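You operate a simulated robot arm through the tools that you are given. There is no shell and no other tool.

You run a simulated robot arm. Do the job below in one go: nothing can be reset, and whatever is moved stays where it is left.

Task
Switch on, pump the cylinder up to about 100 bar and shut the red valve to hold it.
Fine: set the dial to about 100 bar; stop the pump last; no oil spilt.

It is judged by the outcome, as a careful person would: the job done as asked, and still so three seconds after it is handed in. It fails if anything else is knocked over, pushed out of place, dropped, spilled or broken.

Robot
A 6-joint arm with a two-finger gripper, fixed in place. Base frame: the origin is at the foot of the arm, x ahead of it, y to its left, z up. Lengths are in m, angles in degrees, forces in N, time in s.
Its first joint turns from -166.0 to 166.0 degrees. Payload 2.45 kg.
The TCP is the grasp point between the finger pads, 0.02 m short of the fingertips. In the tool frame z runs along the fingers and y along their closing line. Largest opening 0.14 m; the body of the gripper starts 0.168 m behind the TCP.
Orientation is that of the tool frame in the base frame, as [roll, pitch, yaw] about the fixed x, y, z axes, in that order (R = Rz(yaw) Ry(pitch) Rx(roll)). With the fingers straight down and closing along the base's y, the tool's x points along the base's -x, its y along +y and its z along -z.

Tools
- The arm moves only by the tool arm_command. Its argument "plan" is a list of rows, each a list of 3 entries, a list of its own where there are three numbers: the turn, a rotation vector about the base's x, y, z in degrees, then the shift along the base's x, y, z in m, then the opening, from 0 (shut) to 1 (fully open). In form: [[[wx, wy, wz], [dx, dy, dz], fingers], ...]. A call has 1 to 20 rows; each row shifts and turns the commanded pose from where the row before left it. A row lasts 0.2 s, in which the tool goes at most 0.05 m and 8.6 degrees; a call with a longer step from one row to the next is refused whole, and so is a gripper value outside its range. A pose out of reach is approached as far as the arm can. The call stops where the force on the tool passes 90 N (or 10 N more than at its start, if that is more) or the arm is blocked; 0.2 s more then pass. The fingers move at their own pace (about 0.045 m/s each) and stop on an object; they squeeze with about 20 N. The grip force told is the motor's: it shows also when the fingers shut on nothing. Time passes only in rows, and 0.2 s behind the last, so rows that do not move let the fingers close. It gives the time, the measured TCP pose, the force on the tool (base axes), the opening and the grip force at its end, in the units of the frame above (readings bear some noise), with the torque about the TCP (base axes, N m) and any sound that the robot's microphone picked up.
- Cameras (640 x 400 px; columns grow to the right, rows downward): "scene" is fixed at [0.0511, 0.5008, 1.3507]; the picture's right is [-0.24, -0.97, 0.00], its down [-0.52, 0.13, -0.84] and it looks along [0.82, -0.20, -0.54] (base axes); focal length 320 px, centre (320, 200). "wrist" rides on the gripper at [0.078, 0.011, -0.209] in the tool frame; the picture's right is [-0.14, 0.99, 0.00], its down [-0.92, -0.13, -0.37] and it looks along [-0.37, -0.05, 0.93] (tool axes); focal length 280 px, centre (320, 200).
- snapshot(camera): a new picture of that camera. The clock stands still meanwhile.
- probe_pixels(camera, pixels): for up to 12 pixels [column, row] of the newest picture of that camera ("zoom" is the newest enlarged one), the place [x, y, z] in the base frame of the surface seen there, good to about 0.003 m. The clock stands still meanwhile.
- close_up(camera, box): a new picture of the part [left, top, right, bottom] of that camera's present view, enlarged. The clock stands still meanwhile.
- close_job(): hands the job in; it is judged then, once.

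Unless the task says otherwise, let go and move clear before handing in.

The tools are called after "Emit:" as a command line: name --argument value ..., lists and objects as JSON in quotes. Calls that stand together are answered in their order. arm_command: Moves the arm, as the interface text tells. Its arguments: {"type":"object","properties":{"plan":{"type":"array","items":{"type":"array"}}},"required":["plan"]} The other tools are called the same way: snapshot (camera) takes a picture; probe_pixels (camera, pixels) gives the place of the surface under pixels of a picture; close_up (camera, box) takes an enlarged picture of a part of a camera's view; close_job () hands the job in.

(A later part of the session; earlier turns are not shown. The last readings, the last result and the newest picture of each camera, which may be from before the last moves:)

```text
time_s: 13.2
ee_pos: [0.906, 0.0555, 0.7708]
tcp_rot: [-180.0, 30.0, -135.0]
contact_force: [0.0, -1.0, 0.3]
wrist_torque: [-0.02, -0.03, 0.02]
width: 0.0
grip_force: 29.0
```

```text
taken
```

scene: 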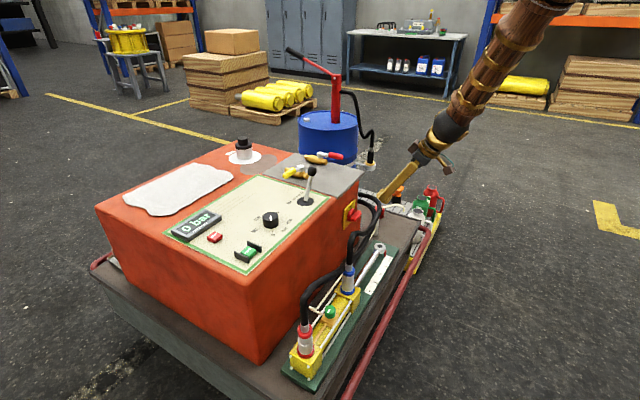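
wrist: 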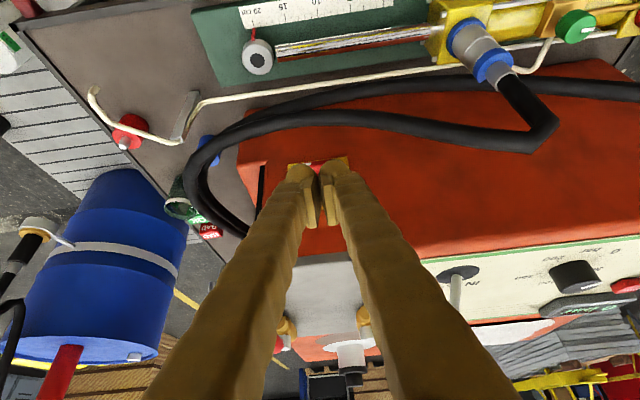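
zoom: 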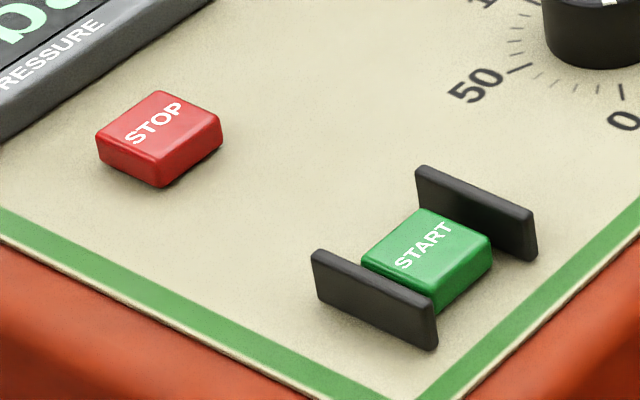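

Row 16 was too long a step, so nothing moved. The rod pointer stands at 20 cm (wrist 253,32), fully out. I'll resend the plan with a shorter last step.

Emit:
arm_command --plan '[[[0, 0, 0], [0, 0, 0.045], 0], [[-5.3, 5.3, 0], [0, 0, 0.045], 0], [[-5.3, 5.3, 0], [0, 0, 0.045], 0.43], [[-5.3, 5.3, 0], [0, 0, 0.045], 0.43], [[-5.3, 5.3, 0], [-0.0176, 0.042, 0], 0.43], [[0, 0, 0], [-0.0176, 0.042, 0], 0.43], [[0, 0, 0], [-0.0176, 0.042, 0], 0.43], [[0, 0, 0], [-0.0176, 0.042, 0], 0.43], [[0, 0, 0], [-0.0176, 0.042, 0], 0.43], [[0, 0, 0], [-0.0176, 0.042, 0], 0.43], [[0, 0, 0], [-0.0176, 0.042, 0], 0.43], [[0, 0, 0], [-0.0176, 0.042, 0], 0.43], [[0, 0, 0], [-0.0176, 0.042, 0], 0.43], [[0, 0, 0], [-0.0176, 0.042, 0], 0.43], [[0, 0, 0], [-0.0176, 0.042, 0], 0.43], [[0, 0, 0], [-0.0176, 0.042, 0], 0.43], [[0, 0, 0], [0, 0, -0.04], 0.43], [[0, 0, 0], [0, 0, -0.04], 0.43], [[0, 0, 0], [0, 0, 0], 0.43]]'

Emit:
snapshot --camera "wrist"

Emit:
snapshot --camera "scene"

```text
time_s: 17.2
ee_pos: [0.6951, 0.5603, 0.8703]
tcp_rot: [180.0, 0.0, -135.0]
contact_force: [-0.6, -0.5, 0.3]
wrist_torque: [0.01, -0.01, 0.01]
width: 0.0601
grip_force: 0.0
```

```text
taken
```

wrist: 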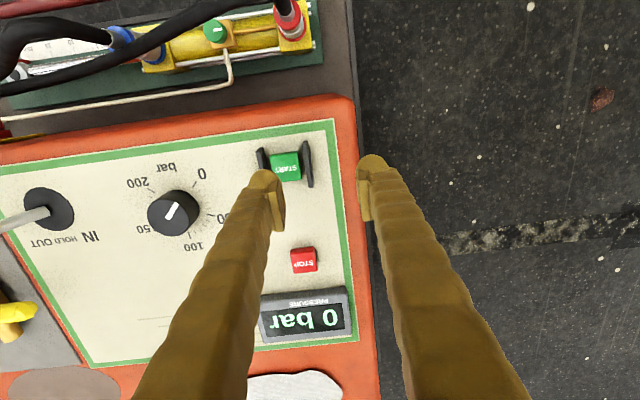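

```text
taken
```

scene: 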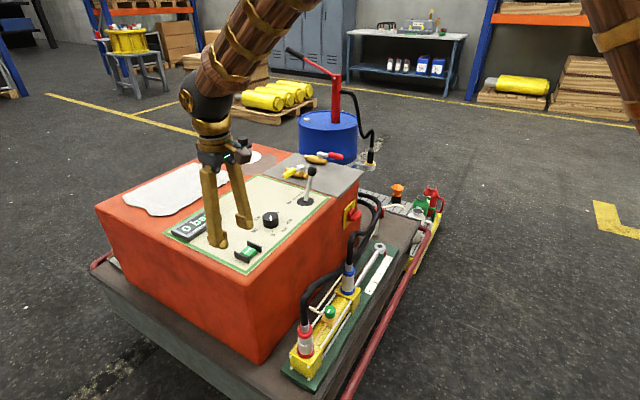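

The wrist camera now sees the panel clearly, with START at (285,166) between its guards. I'll refine those positions.

Emit:
close_up --camera "wrist" --box '[240, 130, 330, 200]'

Emit:
probe_pixels --camera "wrist" --pixels '[[285, 166], [274, 168], [297, 166], [285, 155], [285, 179], [260, 152], [303, 145], [309, 182], [303, 258], [266, 165], [305, 160], [173, 211]]'

```text
5.71 times, centred on (285, 165) of wrist
```

zoom: 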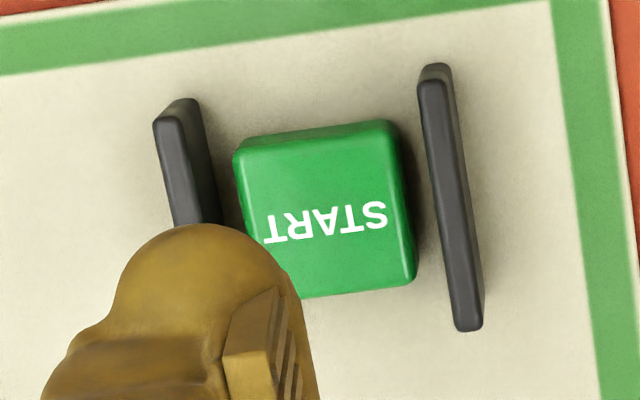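

```text
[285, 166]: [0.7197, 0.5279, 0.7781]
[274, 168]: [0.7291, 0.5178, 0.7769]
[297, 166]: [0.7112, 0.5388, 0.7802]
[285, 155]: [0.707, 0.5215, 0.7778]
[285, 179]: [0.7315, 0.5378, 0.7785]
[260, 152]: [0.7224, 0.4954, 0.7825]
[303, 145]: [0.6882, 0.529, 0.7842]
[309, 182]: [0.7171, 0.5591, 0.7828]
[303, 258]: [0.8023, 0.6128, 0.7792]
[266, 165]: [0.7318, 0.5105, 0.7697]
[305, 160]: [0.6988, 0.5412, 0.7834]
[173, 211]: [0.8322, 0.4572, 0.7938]
```

The button spans u 0.122–0.149 with guards at about 0.113 and 0.160, so the far-side finger fits well. I'll align by a few millimetres and press down gently.

Emit:
arm_command --plan '[[[0, 0, 0], [-0.0007, -0.005, -0.03], 0.43], [[0, 0, 0], [0, 0, -0.03], 0.43], [[0, 0, 0], [0, 0, -0.006], 0.43], [[0, 0, 0], [0, 0, -0.003], 0.43], [[0, 0, 0], [0, 0, -0.003], 0.43], [[0, 0, 0], [0, 0, -0.003], 0.43]]'

Emit:
close_up --camera "wrist" --box '[200, 110, 360, 350]'

Emit:
close_up --camera "scene" --box '[160, 190, 280, 280]'

```text
time_s: 18.6
ee_pos: [0.6954, 0.5529, 0.7949]
tcp_rot: [-180.0, 0.0, -135.0]
contact_force: [0.3, 0.0, 1.4]
wrist_torque: [0.0, -0.02, 0.06]
width: 0.0604
grip_force: 0.1
```

```text
1.67 times, centred on (280, 230) of wrist
```

zoom: 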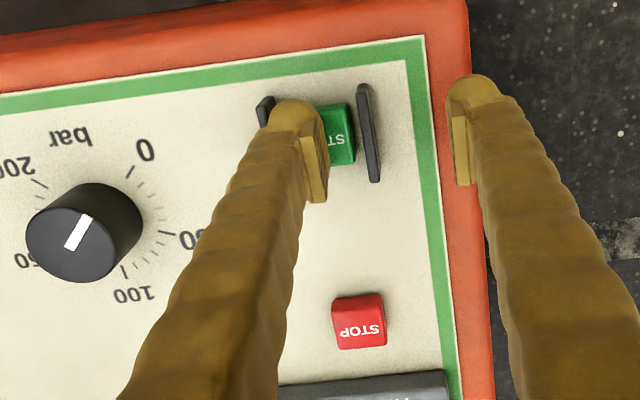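

```text
4.44 times, centred on (220, 235) of scene
```

zoom: 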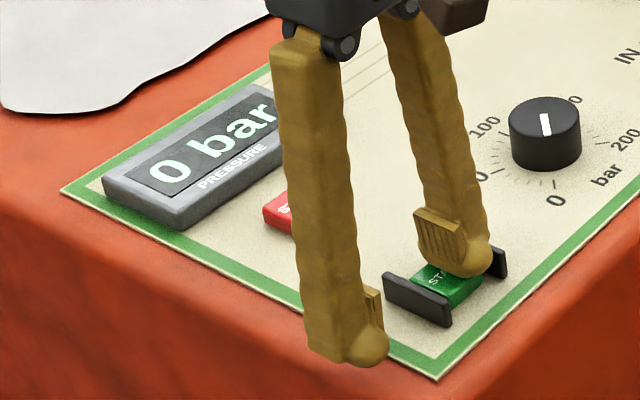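

The fingertip is on the button's far part and just touching (1.4 N). I'll lift slightly, shift 5 mm towards the button's middle and press.

Emit:
arm_command --plan '[[[0, 0, 0], [0, 0, 0.004], 0.43], [[0, 0, 0], [-0.0035, 0.0035, 0], 0.43], [[0, 0, 0], [0, 0, -0.004], 0.43], [[0, 0, 0], [0, 0, -0.003], 0.43], [[0, 0, 0], [0, 0, -0.003], 0.43], [[0, 0, 0], [0, 0, 0], 0.43]]'

Emit:
close_up --camera "wrist" --box '[200, 110, 360, 350]'

```text
time_s: 20.0
ee_pos: [0.6916, 0.5575, 0.7898]
tcp_rot: [-180.0, 0.0, -135.0]
contact_force: [-2.0, -1.2, 8.4]
wrist_torque: [-0.26, -0.17, -0.09]
width: 0.06
grip_force: 0.0
heard: click
```

```text
1.67 times, centred on (280, 230) of wrist
```

zoom: 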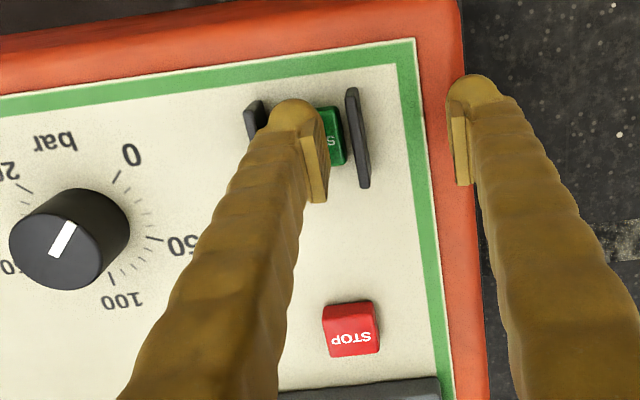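

A click came at 8 N, so START has been pressed. I'll lift off and check the display and listen for the pump.

Emit:
arm_command --plan '[[[0, 0, 0], [0, 0, 0.03], 0.43], [[0, 0, 0], [0, 0, 0.04], 0.43], [[0, 0, 0], [0, 0, 0.03], 0.43], [[0, 0, 0], [0, 0, 0], 0.43]]'

Emit:
snapshot --camera "wrist"

Emit:
snapshot --camera "scene"

Emit:
close_up --camera "wrist" --box '[120, 130, 360, 350]'

```text
time_s: 21.0
ee_pos: [0.6926, 0.5571, 0.8891]
tcp_rot: [179.9, 0.0, -135.0]
contact_force: [0.1, -0.6, -0.1]
wrist_torque: [0.0, -0.01, 0.0]
width: 0.0601
grip_force: 0.1
```

```text
taken
```

wrist: 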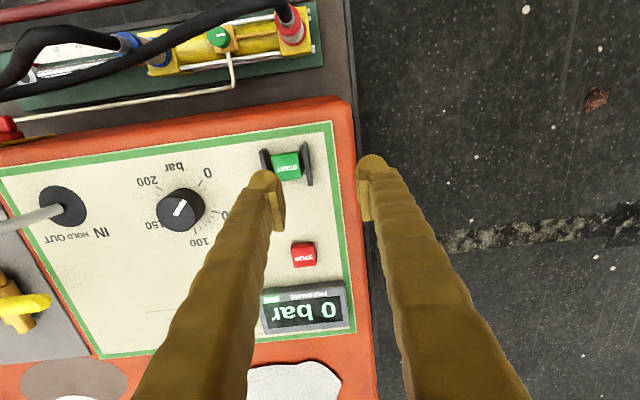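

```text
taken
```

scene: 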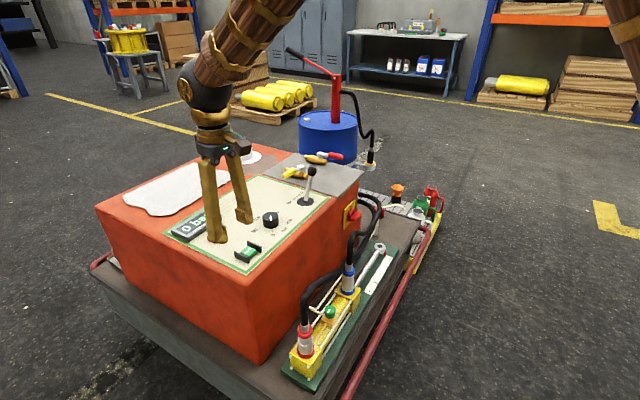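

```text
1.82 times, centred on (240, 240) of wrist
```

zoom: 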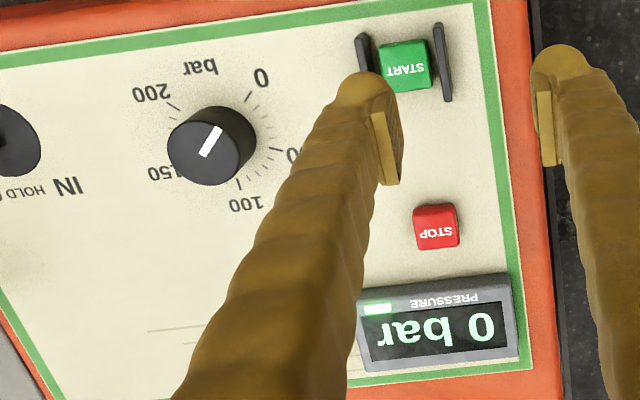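

The green running light is lit beside "PRESSURE" (zoom 378,308) and pressure reads 0 bar with the dial at 0. Next I'll go over the dial and lower the open fingers around it.

Emit:
arm_command --plan '[[[0, 0, 0], [0.0381, -0.0253, 0], 0.55], [[0, 0, 0], [0.0381, -0.0253, 0], 0.55], [[0, 0, 0], [0.0381, -0.0253, 0], 0.55], [[0, 0, 0], [0.0381, -0.0253, 0], 0.55], [[0, 0, 0], [0, 0, -0.03], 0.55], [[0, 0, 0], [0, 0, 0], 0.55]]'

Emit:
snapshot --camera "wrist"

Emit:
close_up --camera "scene" --box '[220, 160, 340, 250]'

Emit:
close_up --camera "scene" --box '[340, 180, 440, 250]'

```text
time_s: 22.4
ee_pos: [0.8442, 0.4547, 0.8592]
tcp_rot: [-180.0, 0.0, -135.0]
contact_force: [-0.1, 0.3, -0.8]
wrist_torque: [-0.01, -0.02, -0.01]
width: 0.0771
grip_force: 0.0
```

```text
taken
```

wrist: 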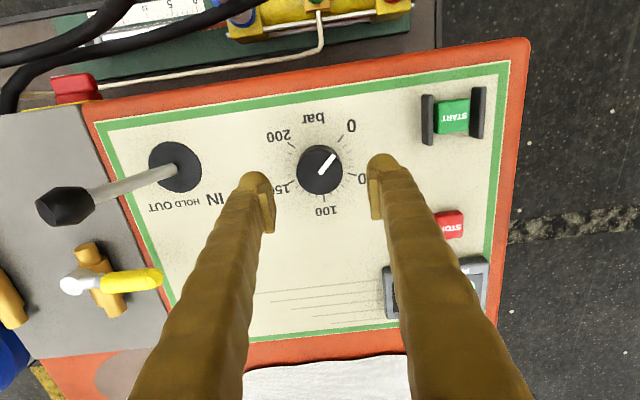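

```text
4.44 times, centred on (280, 205) of scene
```

zoom: 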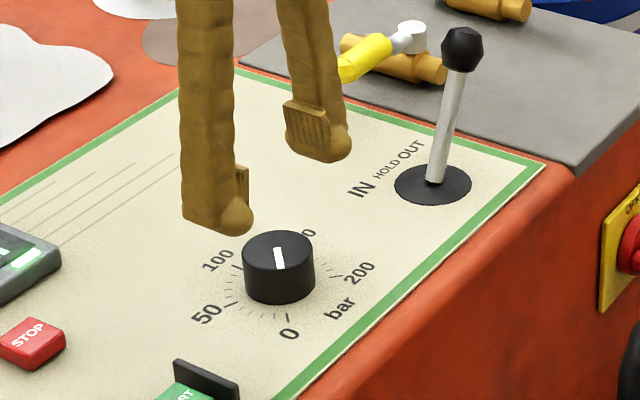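

```text
5.71 times, centred on (390, 215) of scene
```

zoom: 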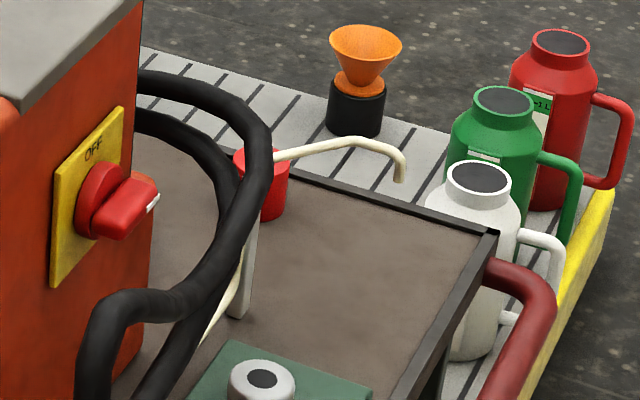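

The dial line points at 0 in the wrist view (320,170), and there is no drip at the cream tube's end. I'll probe the knob's centre and edges before going down.

Emit:
probe_pixels --camera "wrist" --pixels '[[320, 168], [300, 168], [339, 168], [320, 152], [320, 187], [340, 138], [346, 174], [323, 198], [290, 186], [298, 144]]'

Emit:
close_up --camera "wrist" --box '[270, 110, 380, 220]'

```text
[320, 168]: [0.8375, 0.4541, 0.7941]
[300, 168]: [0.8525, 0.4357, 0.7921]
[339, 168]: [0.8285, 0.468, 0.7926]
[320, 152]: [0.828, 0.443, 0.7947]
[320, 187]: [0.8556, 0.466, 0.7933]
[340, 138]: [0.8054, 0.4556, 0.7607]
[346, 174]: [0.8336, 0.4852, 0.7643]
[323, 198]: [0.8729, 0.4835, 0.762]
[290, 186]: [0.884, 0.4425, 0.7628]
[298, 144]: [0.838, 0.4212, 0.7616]
```

```text
3.64 times, centred on (325, 165) of wrist
```

zoom: 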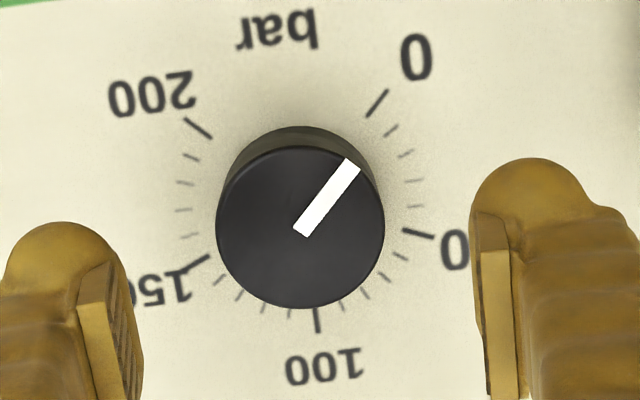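

The knob's centre is about (0.842, 0.454) and the TCP sits over it. I'll go down and close on the knob.

Emit:
arm_command --plan '[[[0, 0, 0], [-0.002, 0, -0.035], 0.55], [[0, 0, 0], [0, 0, -0.033], 0.55], [[0, 0, 0], [0, 0, 0], 0.55], [[0, 0, 0], [0, 0, 0], 0], [[0, 0, 0], [0, 0, 0], 0], [[0, 0, 0], [0, 0, 0], 0], [[0, 0, 0], [0, 0, 0], 0]]'

Emit:
close_up --camera "scene" --box '[160, 160, 340, 270]'

Emit:
close_up --camera "wrist" --box '[230, 80, 410, 260]'

```text
time_s: 24.0
ee_pos: [0.8429, 0.4537, 0.7907]
tcp_rot: [-180.0, 0.0, -135.0]
contact_force: [26.9, -24.0, -4.7]
wrist_torque: [-0.23, -0.27, -0.1]
width: 0.0462
grip_force: 44.4
```

```text
3.56 times, centred on (250, 215) of scene
```

zoom: 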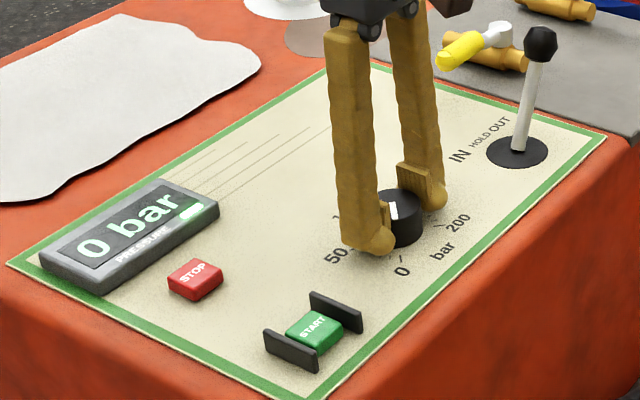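

```text
2.22 times, centred on (320, 170) of wrist
```

zoom: 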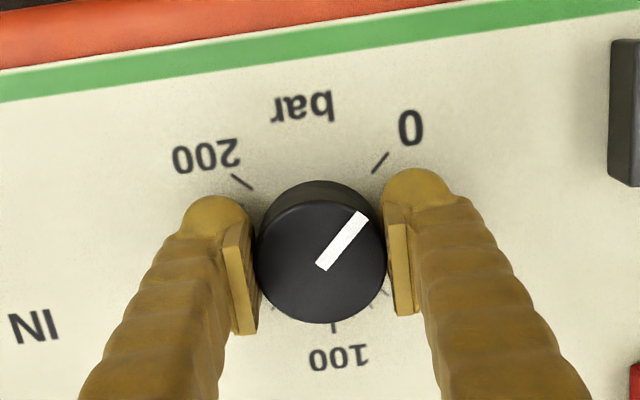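

The grip is off-centre (about 36 N sideways along +u), so I'll shift the TCP about 3 mm that way to balance it before turning.

Emit:
arm_command --plan '[[[0, 0, 0], [0.0014, -0.0014, 0], 0], [[0, 0, 0], [0, 0, 0], 0]]'

```text
time_s: 24.6
ee_pos: [0.8434, 0.4547, 0.7893]
tcp_rot: [-180.0, -0.1, -135.0]
contact_force: [17.7, -9.5, -9.0]
wrist_torque: [-0.03, -0.16, -0.05]
width: 0.046
grip_force: 44.5
```

Emit:
arm_command --plan '[[[0, 0, 0], [0.0014, -0.0007, 0], 0], [[0, 0, 0], [0, 0, 0.001], 0], [[0, 0, 0], [0, 0, 0], 0]]'

```text
time_s: 25.4
ee_pos: [0.8432, 0.4539, 0.7905]
tcp_rot: [179.9, -0.2, -135.0]
contact_force: [-19.0, 10.4, -22.7]
wrist_torque: [-0.03, 0.26, 0.09]
width: 0.0461
grip_force: 44.9
```

The sideways force flipped sign, so I'll go back half of that step.

Emit:
arm_command --plan '[[[0, 0, 0], [-0.0008, 0.0004, -0.001], 0], [[0, 0, 0], [0, 0, 0], 0]]'

```text
time_s: 26.0
ee_pos: [0.8435, 0.454, 0.7907]
tcp_rot: [-179.9, -0.1, -134.9]
contact_force: [-30.6, 11.5, -20.9]
wrist_torque: [-0.09, 0.31, 0.07]
width: 0.0463
grip_force: 45.4
```

The force readings aren't settling cleanly, so I'll reopen and recentre on the knob using a fresh view.

Emit:
arm_command --plan '[[[0, 0, 0], [0, 0, 0], 0.5], [[0, 0, 0], [0, 0, 0], 0.5], [[0, 0, 0], [0, 0, 0], 0.5]]'

Emit:
close_up --camera "wrist" --box '[230, 80, 410, 260]'

Emit:
probe_pixels --camera "zoom" --pixels '[[258, 250], [384, 250], [320, 200], [320, 315], [275, 205], [365, 205], [278, 300], [362, 300], [240, 290], [400, 270]]'

```text
time_s: 26.8
ee_pos: [0.8437, 0.4539, 0.7916]
tcp_rot: [179.9, 0.1, -135.0]
contact_force: [-0.2, 0.2, 0.5]
wrist_torque: [0.0, -0.03, 0.01]
width: 0.0699
grip_force: 0.1
```

```text
2.22 times, centred on (320, 170) of wrist
```

zoom: 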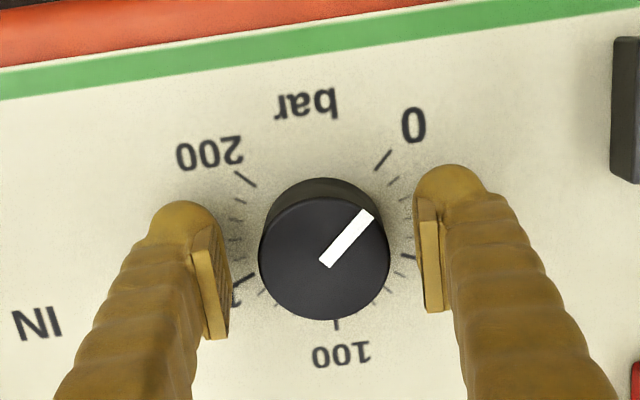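

```text
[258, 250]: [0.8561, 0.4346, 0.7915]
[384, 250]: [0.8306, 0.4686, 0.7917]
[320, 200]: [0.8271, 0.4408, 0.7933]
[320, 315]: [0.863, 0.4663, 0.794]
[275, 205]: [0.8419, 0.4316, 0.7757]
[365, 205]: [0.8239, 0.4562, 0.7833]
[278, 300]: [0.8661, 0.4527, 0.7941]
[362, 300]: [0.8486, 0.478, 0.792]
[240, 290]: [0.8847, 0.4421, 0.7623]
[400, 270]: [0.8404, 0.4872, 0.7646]
```

The knob's fitted centre (0.845, 0.4548) is within about 1 mm of the TCP, so I'll close again and make a small first turn of about 14° (about 10 bar), then check pressure and leaks.

Emit:
arm_command --plan '[[[0, 0, 0], [0.001, 0.001, -0.001], 0.5], [[0, 0, 0], [0, 0, 0], 0], [[0, 0, 0], [0, 0, 0], 0], [[0, 0, 0], [0, 0, 0], 0], [[0, 0, -7], [0, 0, 0], 0], [[0, 0, -7], [0, 0, 0], 0], [[0, 0, 0], [0, 0, 0], 0]]'

Emit:
snapshot --camera "scene"

Emit:
close_up --camera "scene" --box '[160, 160, 340, 270]'

Emit:
close_up --camera "scene" --box '[340, 180, 440, 250]'

Emit:
close_up --camera "wrist" --box '[230, 80, 410, 260]'

```text
time_s: 28.4
ee_pos: [0.8435, 0.4561, 0.7903]
tcp_rot: [-180.0, 0.1, -149.0]
contact_force: [-15.9, 16.5, -2.4]
wrist_torque: [0.09, 0.19, 0.01]
width: 0.0462
grip_force: 45.0
```

```text
taken
```

scene: 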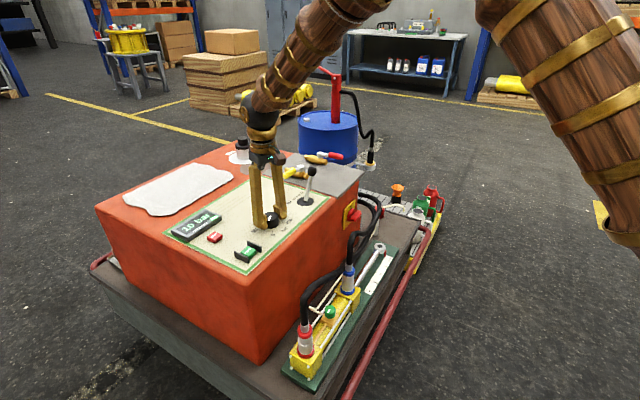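

```text
3.56 times, centred on (250, 215) of scene
```

zoom: 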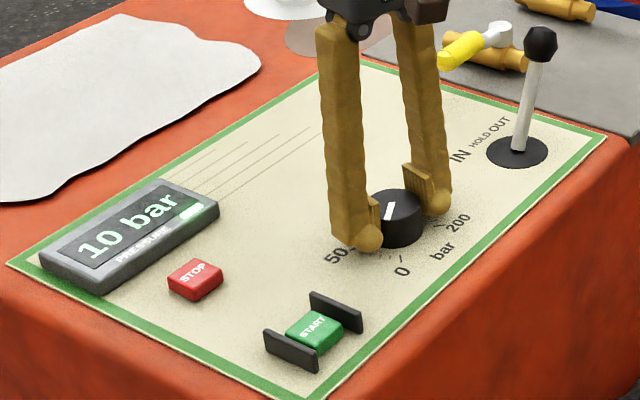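

```text
5.71 times, centred on (390, 215) of scene
```

zoom: 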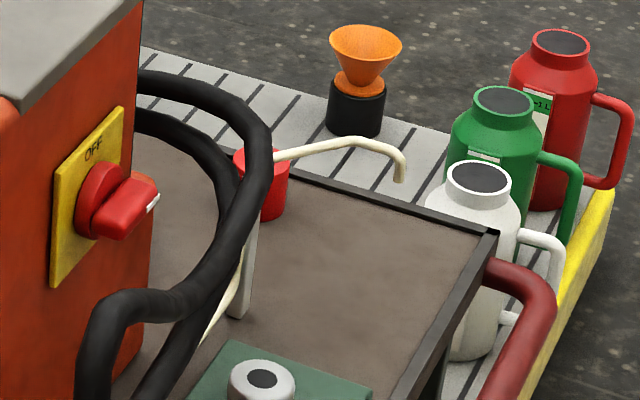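

```text
2.22 times, centred on (320, 170) of wrist
```

zoom: 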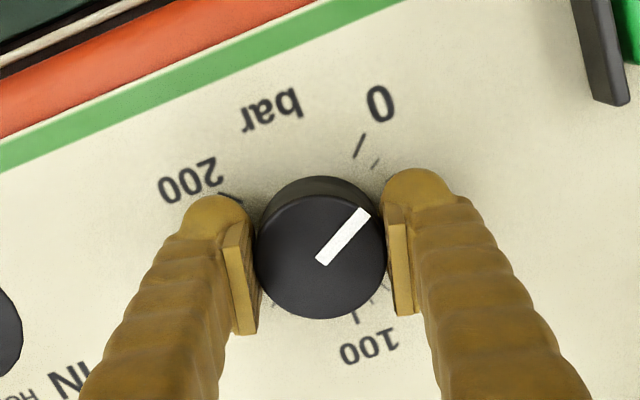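

The display reads 10 bar, exactly tracking the dial, with no drip at the tube, so the bleed is shut. I'll turn another 64° and check again.

Emit:
arm_command --plan '[[[0, 0, -8], [0, 0, 0], 0], [[0, 0, -8], [0, 0, 0], 0], [[0, 0, -8], [0, 0, 0], 0], [[0, 0, -8], [0, 0, 0], 0], [[0, 0, -8], [0, 0, 0], 0], [[0, 0, -8], [0, 0, 0], 0], [[0, 0, -8], [0, 0, 0], 0], [[0, 0, -8], [0, 0, 0], 0], [[0, 0, 0], [0, 0, 0], 0]]'

Emit:
snapshot --camera "scene"

Emit:
close_up --camera "scene" --box '[160, 160, 340, 270]'

Emit:
close_up --camera "scene" --box '[340, 180, 440, 250]'

```text
time_s: 30.4
ee_pos: [0.8454, 0.4545, 0.7901]
tcp_rot: [179.9, 0.1, 146.9]
contact_force: [12.8, 34.4, -14.4]
wrist_torque: [0.22, -0.09, -0.06]
width: 0.0462
grip_force: 45.1
```

```text
taken
```

scene: 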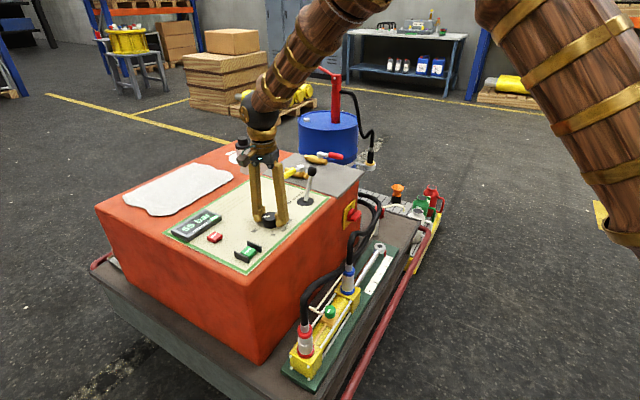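

```text
3.56 times, centred on (250, 215) of scene
```

zoom: 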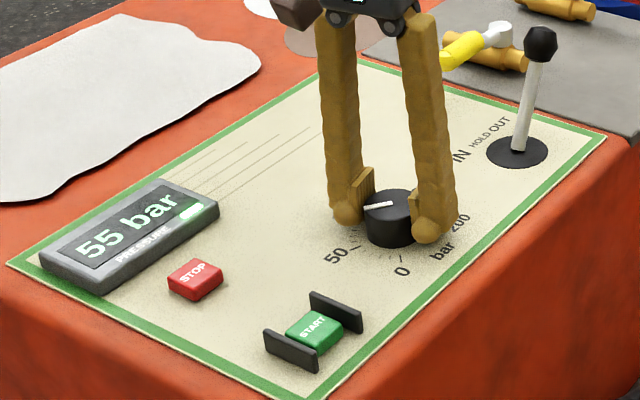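

```text
5.71 times, centred on (390, 215) of scene
```

zoom: 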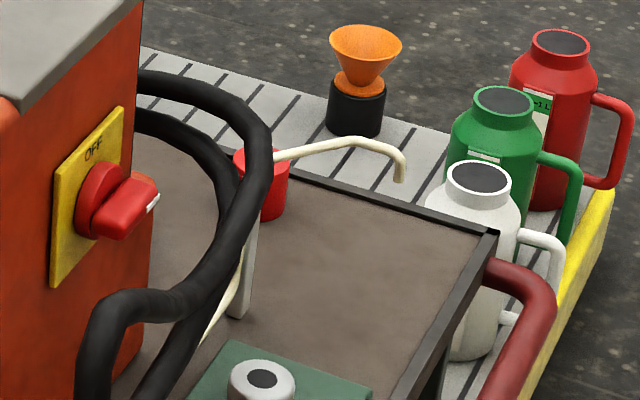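

The display reads 55 bar at 78° of turn, and the tube is dry. I'll turn another 56°, then read again.

Emit:
arm_command --plan '[[[0, 0, -8], [0, 0, 0], 0], [[0, 0, -8], [0, 0, 0], 0], [[0, 0, -8], [0, 0, 0], 0], [[0, 0, -8], [0, 0, 0], 0], [[0, 0, -8], [0, 0, 0], 0], [[0, 0, -8], [0, 0, 0], 0], [[0, 0, -8], [0, 0, 0], 0], [[0, 0, 0], [0, 0, 0], 0], [[0, 0, 0], [0, 0, 0], 0], [[0, 0, 0], [0, 0, 0], 0]]'

Emit:
close_up --camera "scene" --box '[160, 160, 340, 270]'

Emit:
close_up --camera "wrist" --box '[230, 80, 410, 260]'

```text
time_s: 32.6
ee_pos: [0.8445, 0.455, 0.7898]
tcp_rot: [-180.0, 0.1, 91.0]
contact_force: [18.5, 7.6, -8.2]
wrist_torque: [0.03, -0.16, -0.04]
width: 0.0461
grip_force: 44.7
```

```text
3.56 times, centred on (250, 215) of scene
```

zoom: 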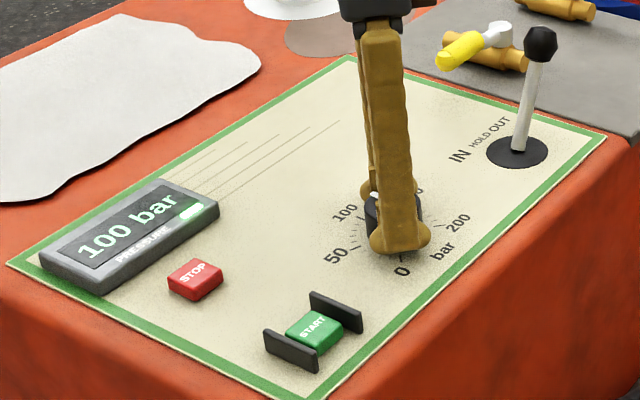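

```text
2.22 times, centred on (320, 170) of wrist
```

zoom: 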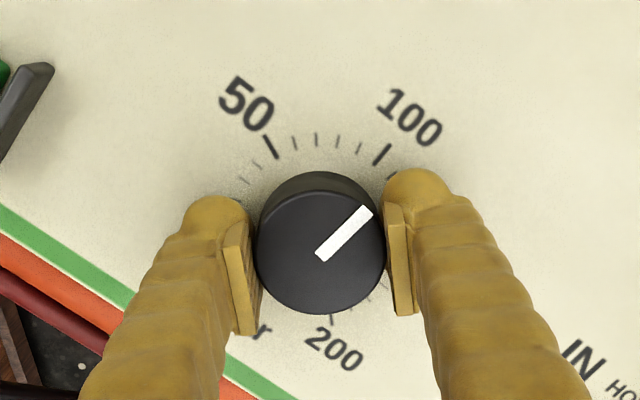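

The display reads 100 bar and the dial line points at 100. I'll release the knob, rise clear and turn back, then examine the red valve.

Emit:
arm_command --plan '[[[0, 0, 0], [0, 0, 0], 0.5], [[0, 0, 0], [0, 0, 0], 0.5], [[0, 0, 0], [0, 0, 0], 0.5], [[0, 0, 0], [0, 0, 0.03], 0.5], [[0, 0, 0], [0, 0, 0.045], 0.5], [[0, 0, 0], [0, 0, 0.045], 0], [[0, 0, 8], [-0.02, -0.02, 0.03], 0], [[0, 0, 8], [-0.02, -0.03, 0.03], 0], [[0, 0, 8], [-0.02, -0.04, 0.02], 0], [[0, 0, 8], [-0.02, -0.04, 0], 0], [[0, 0, 8], [-0.02, -0.04, 0], 0], [[0, 0, 8], [-0.02, -0.04, 0], 0], [[0, 0, 8], [-0.02, -0.04, 0], 0], [[0, 0, 8], [0, -0.04, 0], 0], [[0, 0, 8], [0, -0.04, 0], 0], [[0, 0, 8], [0, -0.02, 0], 0], [[0, 0, 8], [0, 0, 0], 0], [[0, 0, 1], [0, 0, 0], 0]]'

Emit:
snapshot --camera "scene"

Emit:
snapshot --camera "wrist"

Emit:
close_up --camera "scene" --box '[160, 160, 340, 270]'

Emit:
close_up --camera "scene" --box '[275, 140, 355, 190]'

Emit:
probe_pixels --camera "zoom" --pixels '[[360, 105], [400, 122], [435, 115], [480, 115], [540, 140], [255, 135], [410, 175], [330, 155], [205, 210], [100, 275], [150, 105], [500, 250]]'

```text
time_s: 36.4
ee_pos: [0.7041, 0.1053, 0.9924]
tcp_rot: [180.0, 0.0, -179.9]
contact_force: [-0.1, 0.5, -0.5]
wrist_torque: [0.01, -0.01, 0.0]
width: 0.0
grip_force: 20.0
```

```text
taken
```

scene: 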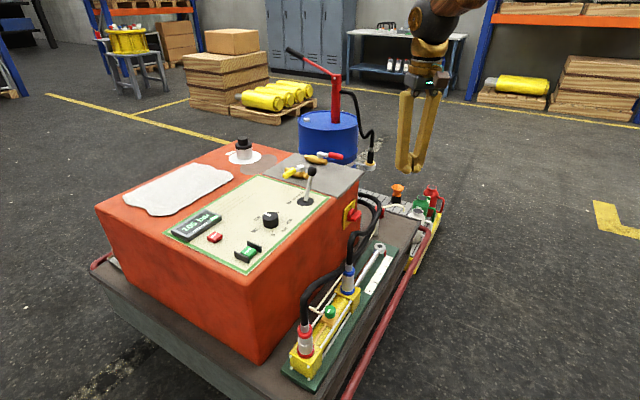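

```text
taken
```

wrist: 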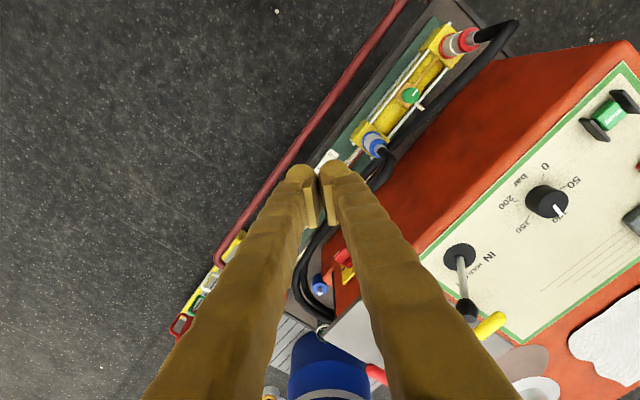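

```text
3.56 times, centred on (250, 215) of scene
```

zoom: 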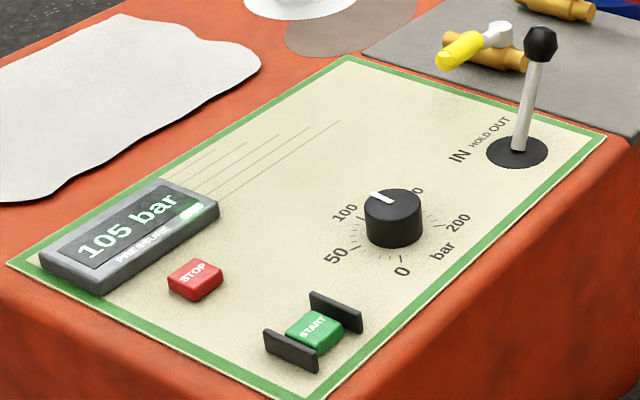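

```text
8.00 times, centred on (315, 165) of scene
```

zoom: 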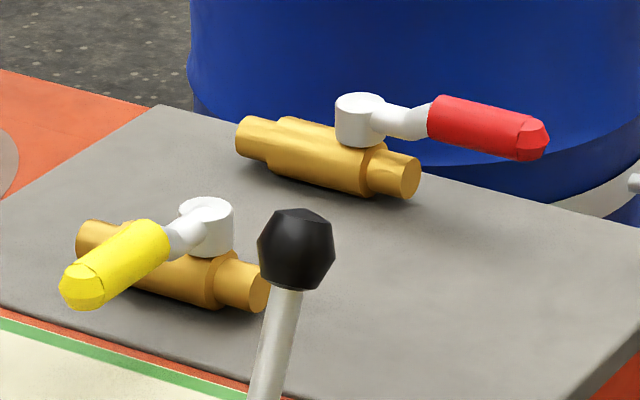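

```text
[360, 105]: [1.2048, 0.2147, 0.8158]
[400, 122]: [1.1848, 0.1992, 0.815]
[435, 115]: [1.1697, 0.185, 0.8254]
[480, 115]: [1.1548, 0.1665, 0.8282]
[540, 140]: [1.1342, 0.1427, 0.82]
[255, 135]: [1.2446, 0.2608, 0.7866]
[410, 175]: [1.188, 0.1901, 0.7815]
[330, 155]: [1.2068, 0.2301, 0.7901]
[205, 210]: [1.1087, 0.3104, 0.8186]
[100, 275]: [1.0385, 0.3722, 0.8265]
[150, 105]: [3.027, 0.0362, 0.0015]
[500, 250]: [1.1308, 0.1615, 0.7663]
```

The display crept to 105 bar after release. I'll look closely at the dial to see whether it shifted.

Emit:
close_up --camera "scene" --box '[240, 190, 320, 240]'

Emit:
probe_pixels --camera "zoom" --pixels '[[200, 202], [240, 214], [205, 198], [230, 210], [240, 212]]'

Emit:
close_up --camera "wrist" --box '[490, 150, 600, 250]'

Emit:
close_up --camera "scene" --box '[165, 200, 225, 245]'

```text
8.00 times, centred on (280, 215) of scene
```

zoom: 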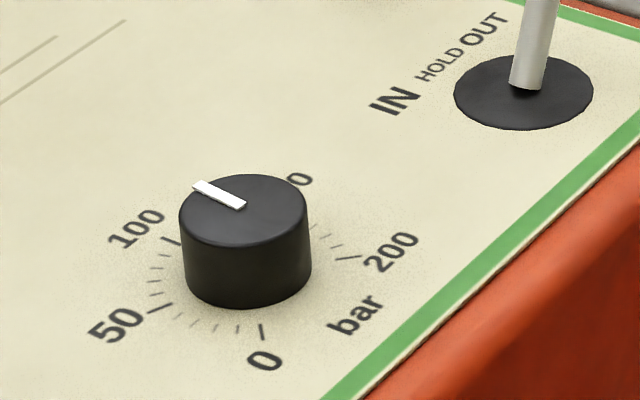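

```text
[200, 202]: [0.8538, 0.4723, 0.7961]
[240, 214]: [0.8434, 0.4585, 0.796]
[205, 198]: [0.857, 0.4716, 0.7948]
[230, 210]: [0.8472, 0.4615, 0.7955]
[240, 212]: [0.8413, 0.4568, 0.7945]
```

```text
4.00 times, centred on (545, 200) of wrist
```

zoom: 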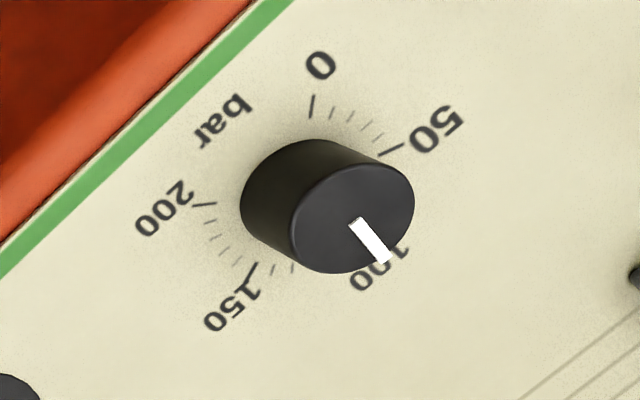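

```text
8.89 times, centred on (195, 222) of scene
```

zoom: 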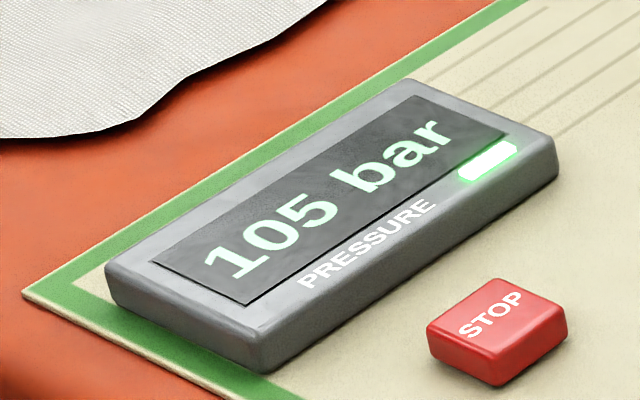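

The dial sits at roughly 102–103 bar (line angle about 43°, and the display rounds to 5), so I'll trim it back about 4°. I'll return over the knob first.

Emit:
arm_command --plan '[[[0, 0, 0], [0.01755, 0.0437, 0], 0.5], [[0, 0, 0], [0.01755, 0.0437, 0], 0.5], [[0, 0, 0], [0.01755, 0.0437, 0], 0.5], [[0, 0, 0], [0.01755, 0.0437, 0], 0.5], [[0, 0, 0], [0.01755, 0.0437, 0], 0.5], [[0, 0, 0], [0.01755, 0.0437, 0], 0.5], [[0, 0, 0], [0.01755, 0.0437, 0], 0.5], [[0, 0, 0], [0.01755, 0.0436, 0], 0.5], [[0, 0, 0], [0, 0, -0.045], 0.5], [[0, 0, 0], [0, 0, -0.045], 0.5], [[0, 0, 0], [0, 0, -0.045], 0.5], [[0, 0, 0], [0, 0, 0], 0.5]]'

Emit:
snapshot --camera "wrist"

Emit:
close_up --camera "wrist" --box '[270, 110, 380, 220]'

```text
time_s: 39.0
ee_pos: [0.8448, 0.4543, 0.8557]
tcp_rot: [-179.9, 0.0, -180.0]
contact_force: [0.9, 0.2, 0.3]
wrist_torque: [-0.03, -0.01, -0.01]
width: 0.0701
grip_force: 0.1
```

```text
taken
```

wrist: 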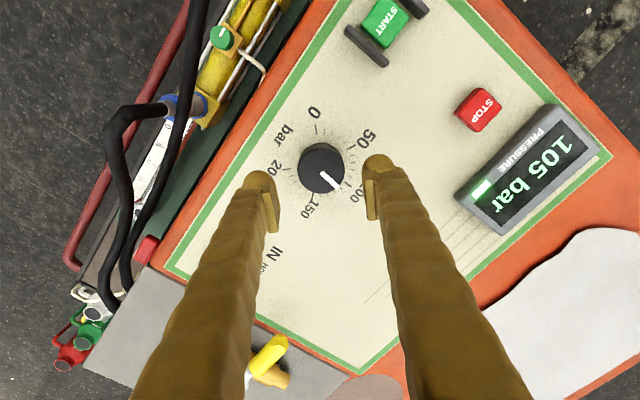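

```text
3.64 times, centred on (325, 165) of wrist
```

zoom: 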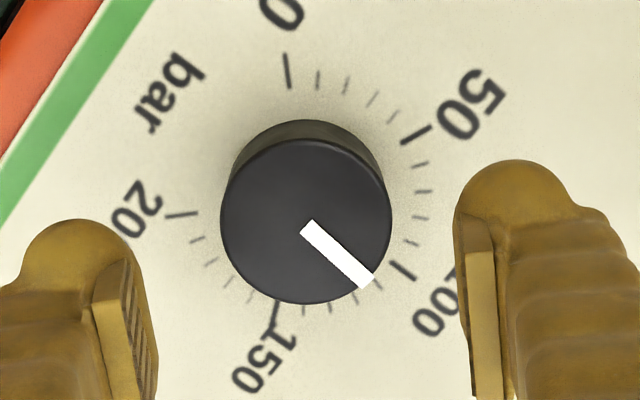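

In this view the line is about 6° past the 100 tick (zoom 368,282 against tick 401,270). I'll grip the knob, turn back 6° and read the display before releasing.

Emit:
arm_command --plan '[[[0, 0, 0], [0, 0.0005, -0.035], 0.5], [[0, 0, 0], [0, 0, -0.031], 0.5], [[0, 0, 0], [0, 0, 0], 0.5], [[0, 0, 0], [0, 0, 0], 0], [[0, 0, 0], [0, 0, 0], 0], [[0, 0, 0], [0, 0, 0], 0], [[0, 0, 3], [0, 0, 0], 0], [[0, 0, 3], [0, 0, 0], 0], [[0, 0, 0], [0, 0, 0], 0], [[0, 0, 0], [0, 0, 0], 0]]'

Emit:
close_up --camera "wrist" --box '[230, 80, 410, 260]'

Emit:
close_up --camera "scene" --box '[160, 160, 340, 270]'

```text
time_s: 41.2
ee_pos: [0.8456, 0.4569, 0.7902]
tcp_rot: [-179.9, 0.0, -173.9]
contact_force: [-3.0, 33.0, -6.5]
wrist_torque: [0.3, 0.1, 0.04]
width: 0.046
grip_force: 44.6
```

```text
2.22 times, centred on (320, 170) of wrist
```

zoom: 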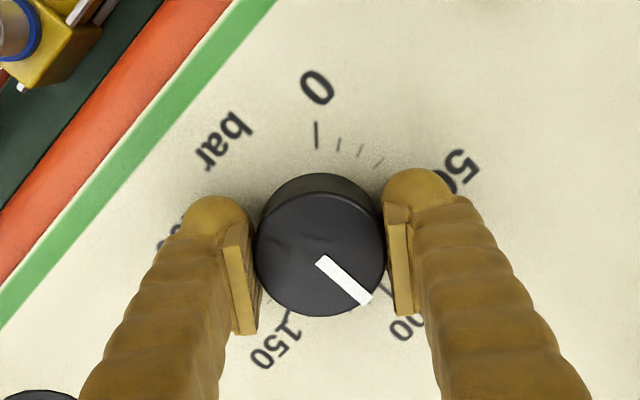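

```text
3.56 times, centred on (250, 215) of scene
```

zoom: 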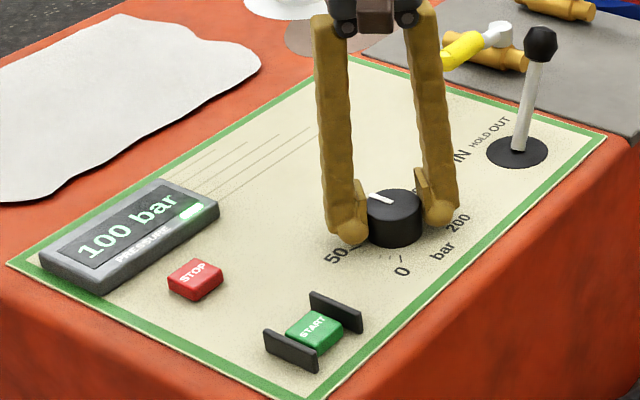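

It reads 100 bar. I'll open, lift clear and check again.

Emit:
arm_command --plan '[[[0, 0, 0], [0, 0, 0], 0.5], [[0, 0, 0], [0, 0, 0], 0.5], [[0, 0, 0], [0, 0, 0], 0.5], [[0, 0, 0], [0, 0, 0.03], 0.5], [[0, 0, 0], [0, 0, 0.045], 0.5], [[0, 0, 0], [0, 0, 0], 0.5], [[0, 0, 0], [0, 0, 0], 0.5]]'

Emit:
snapshot --camera "wrist"

Emit:
close_up --camera "wrist" --box '[270, 110, 380, 220]'

Emit:
close_up --camera "scene" --box '[160, 160, 340, 270]'

```text
time_s: 42.8
ee_pos: [0.8449, 0.4559, 0.8652]
tcp_rot: [-179.9, 0.0, -174.0]
contact_force: [0.2, -0.4, 0.2]
wrist_torque: [0.0, -0.03, 0.02]
width: 0.0701
grip_force: 0.1
```

```text
taken
```

wrist: 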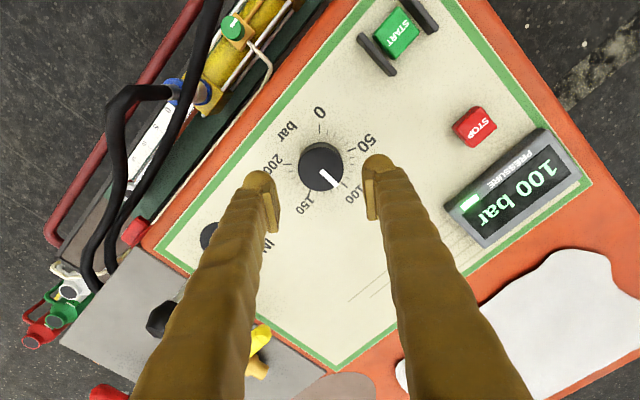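

```text
3.64 times, centred on (325, 165) of wrist
```

zoom: 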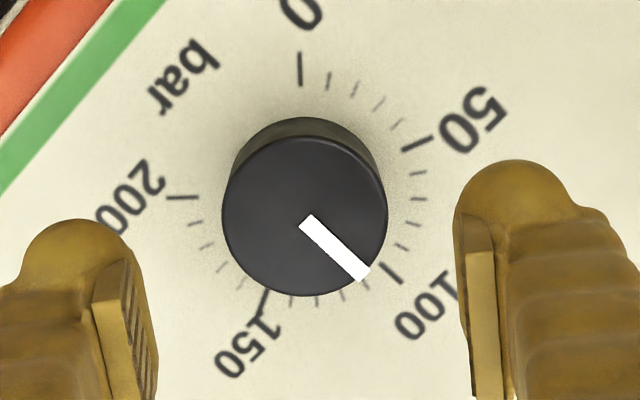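

```text
3.56 times, centred on (250, 215) of scene
```

zoom: 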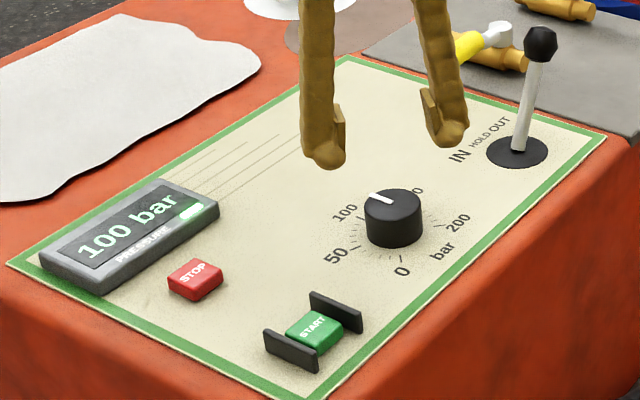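

The dial is on the 100 tick and the display holds 100 bar. The red valve's handle (stem about (1.207,0.214), tip about (1.135,0.143)) lies along its body, so it is open. I'll go back, close and tilt the tool 60° to reach out to it.

Emit:
arm_command --plan '[[[0, 0, 6.33], [0, 0, 0.045], 0.2], [[0, 0, 6.33], [0, 0, 0.045], 0], [[0, 0, 6.33], [0, 0, 0.045], 0], [[0, 0, 0], [0, -0.045, 0], 0], [[0, 0, 0], [0, -0.045, 0], 0], [[3.17, -6.8, 0], [0, -0.045, 0], 0], [[3.17, -6.8, 0], [0, -0.045, 0], 0], [[3.17, -6.8, 0], [0, -0.045, 0], 0], [[3.17, -6.8, 0], [0, -0.045, 0], 0], [[3.17, -6.8, 0], [0, -0.045, 0], 0], [[3.17, -6.8, 0], [0, -0.045, 0], 0], [[3.17, -6.8, 0], [0, -0.045, 0], 0], [[3.17, -6.8, 0], [0, -0.045, 0], 0], [[0, 0, 0], [0.045, 0.01, 0], 0], [[0, 0, 0], [0.045, 0.01, 0], 0], [[0, 0, 0], [0.045, 0.01, 0], 0], [[0, 0, 0], [0.045, 0.01, 0], 0], [[0, 0, 0], [0.045, 0.01, 0], 0], [[0, 0, 0], [0, 0, 0], 0]]'

Emit:
snapshot --camera "wrist"

Emit:
snapshot --camera "scene"

```text
time_s: 46.8
ee_pos: [1.0706, 0.055, 0.9989]
tcp_rot: [179.9, 60.2, -155.0]
contact_force: [0.2, -0.9, -0.6]
wrist_torque: [-0.06, -0.02, 0.01]
width: 0.0
grip_force: 20.3
```

```text
taken
```

wrist: 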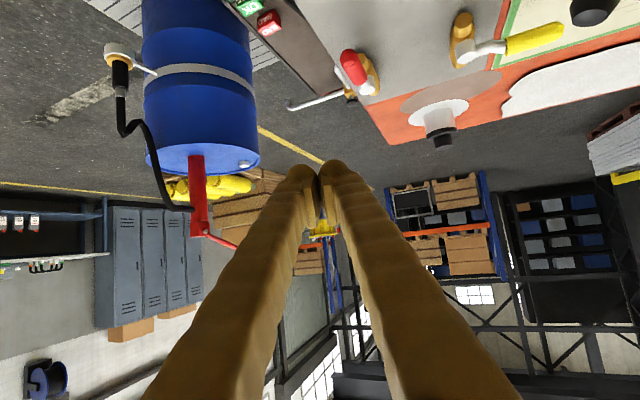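

```text
taken
```

scene: 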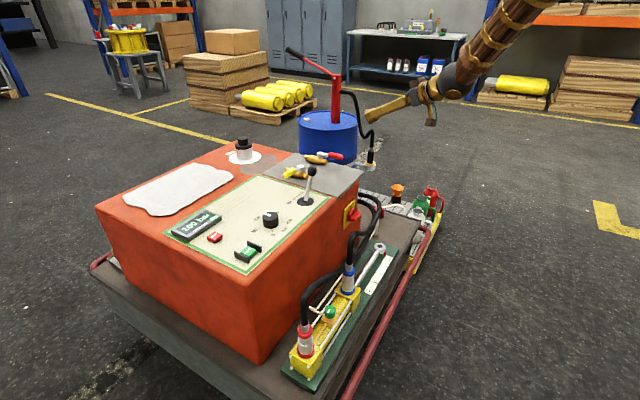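

The wrist view (upside-down) shows the red handle at (350,68). I'll probe the valve from here to refine its geometry.

Emit:
close_up --camera "wrist" --box '[320, 20, 420, 120]'

Emit:
probe_pixels --camera "zoom" --pixels '[[175, 190], [215, 250], [280, 395], [320, 440], [340, 400], [260, 380], [390, 330], [250, 470], [200, 240], [235, 230], [150, 400], [300, 460]]'

```text
4.00 times, centred on (370, 70) of wrist
```

zoom: 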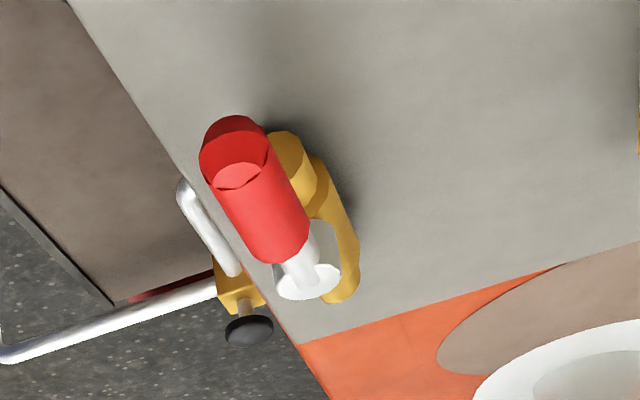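

```text
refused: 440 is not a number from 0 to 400
```

Emit:
probe_pixels --camera "zoom" --pixels '[[230, 150], [240, 180], [260, 220], [210, 170], [290, 215], [320, 275], [300, 260], [290, 150], [350, 285], [210, 220], [100, 320], [250, 330]]'

```text
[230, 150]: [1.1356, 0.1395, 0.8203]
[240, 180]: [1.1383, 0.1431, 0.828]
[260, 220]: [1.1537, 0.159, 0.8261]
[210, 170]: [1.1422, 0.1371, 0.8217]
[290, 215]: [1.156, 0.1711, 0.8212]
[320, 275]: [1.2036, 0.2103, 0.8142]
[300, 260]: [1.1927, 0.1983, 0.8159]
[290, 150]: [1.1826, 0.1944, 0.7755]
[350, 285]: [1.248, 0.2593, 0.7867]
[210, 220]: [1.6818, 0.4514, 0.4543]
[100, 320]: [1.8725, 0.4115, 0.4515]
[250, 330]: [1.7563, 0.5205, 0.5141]
```

The probes confirm the handle's axis at u about 0.703 and z about 0.817. I'll move the fingertips down on its far-right side, ready to sweep it across.

Emit:
arm_command --plan '[[[0, 0, 0], [0.0328, 0.018, -0.0267], 0], [[0, 0, 0], [0.0328, 0.018, -0.0267], 0], [[0, 0, 0], [0.0328, 0.018, -0.0267], 0], [[0, 0, 0], [0, 0, -0.04], 0], [[0, 0, 0], [0, 0, -0.046], 0], [[0, 0, 0], [0, 0, 0], 0]]'

Emit:
snapshot --camera "wrist"

Emit:
close_up --camera "scene" --box '[270, 110, 430, 210]'

```text
time_s: 48.2
ee_pos: [1.169, 0.1086, 0.8335]
tcp_rot: [179.9, 60.1, -155.0]
contact_force: [-0.6, 0.2, -0.7]
wrist_torque: [-0.03, -0.01, 0.04]
width: 0.0001
grip_force: 20.2
```

```text
taken
```

wrist: 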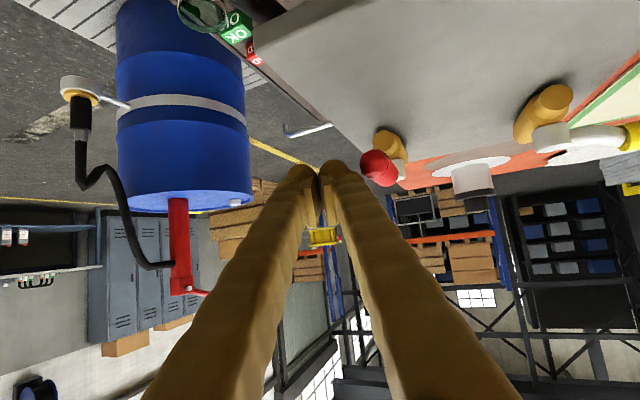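

```text
4.00 times, centred on (350, 160) of scene
```

zoom: 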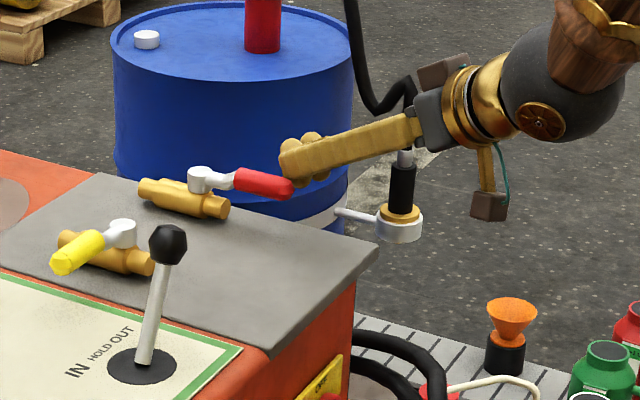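

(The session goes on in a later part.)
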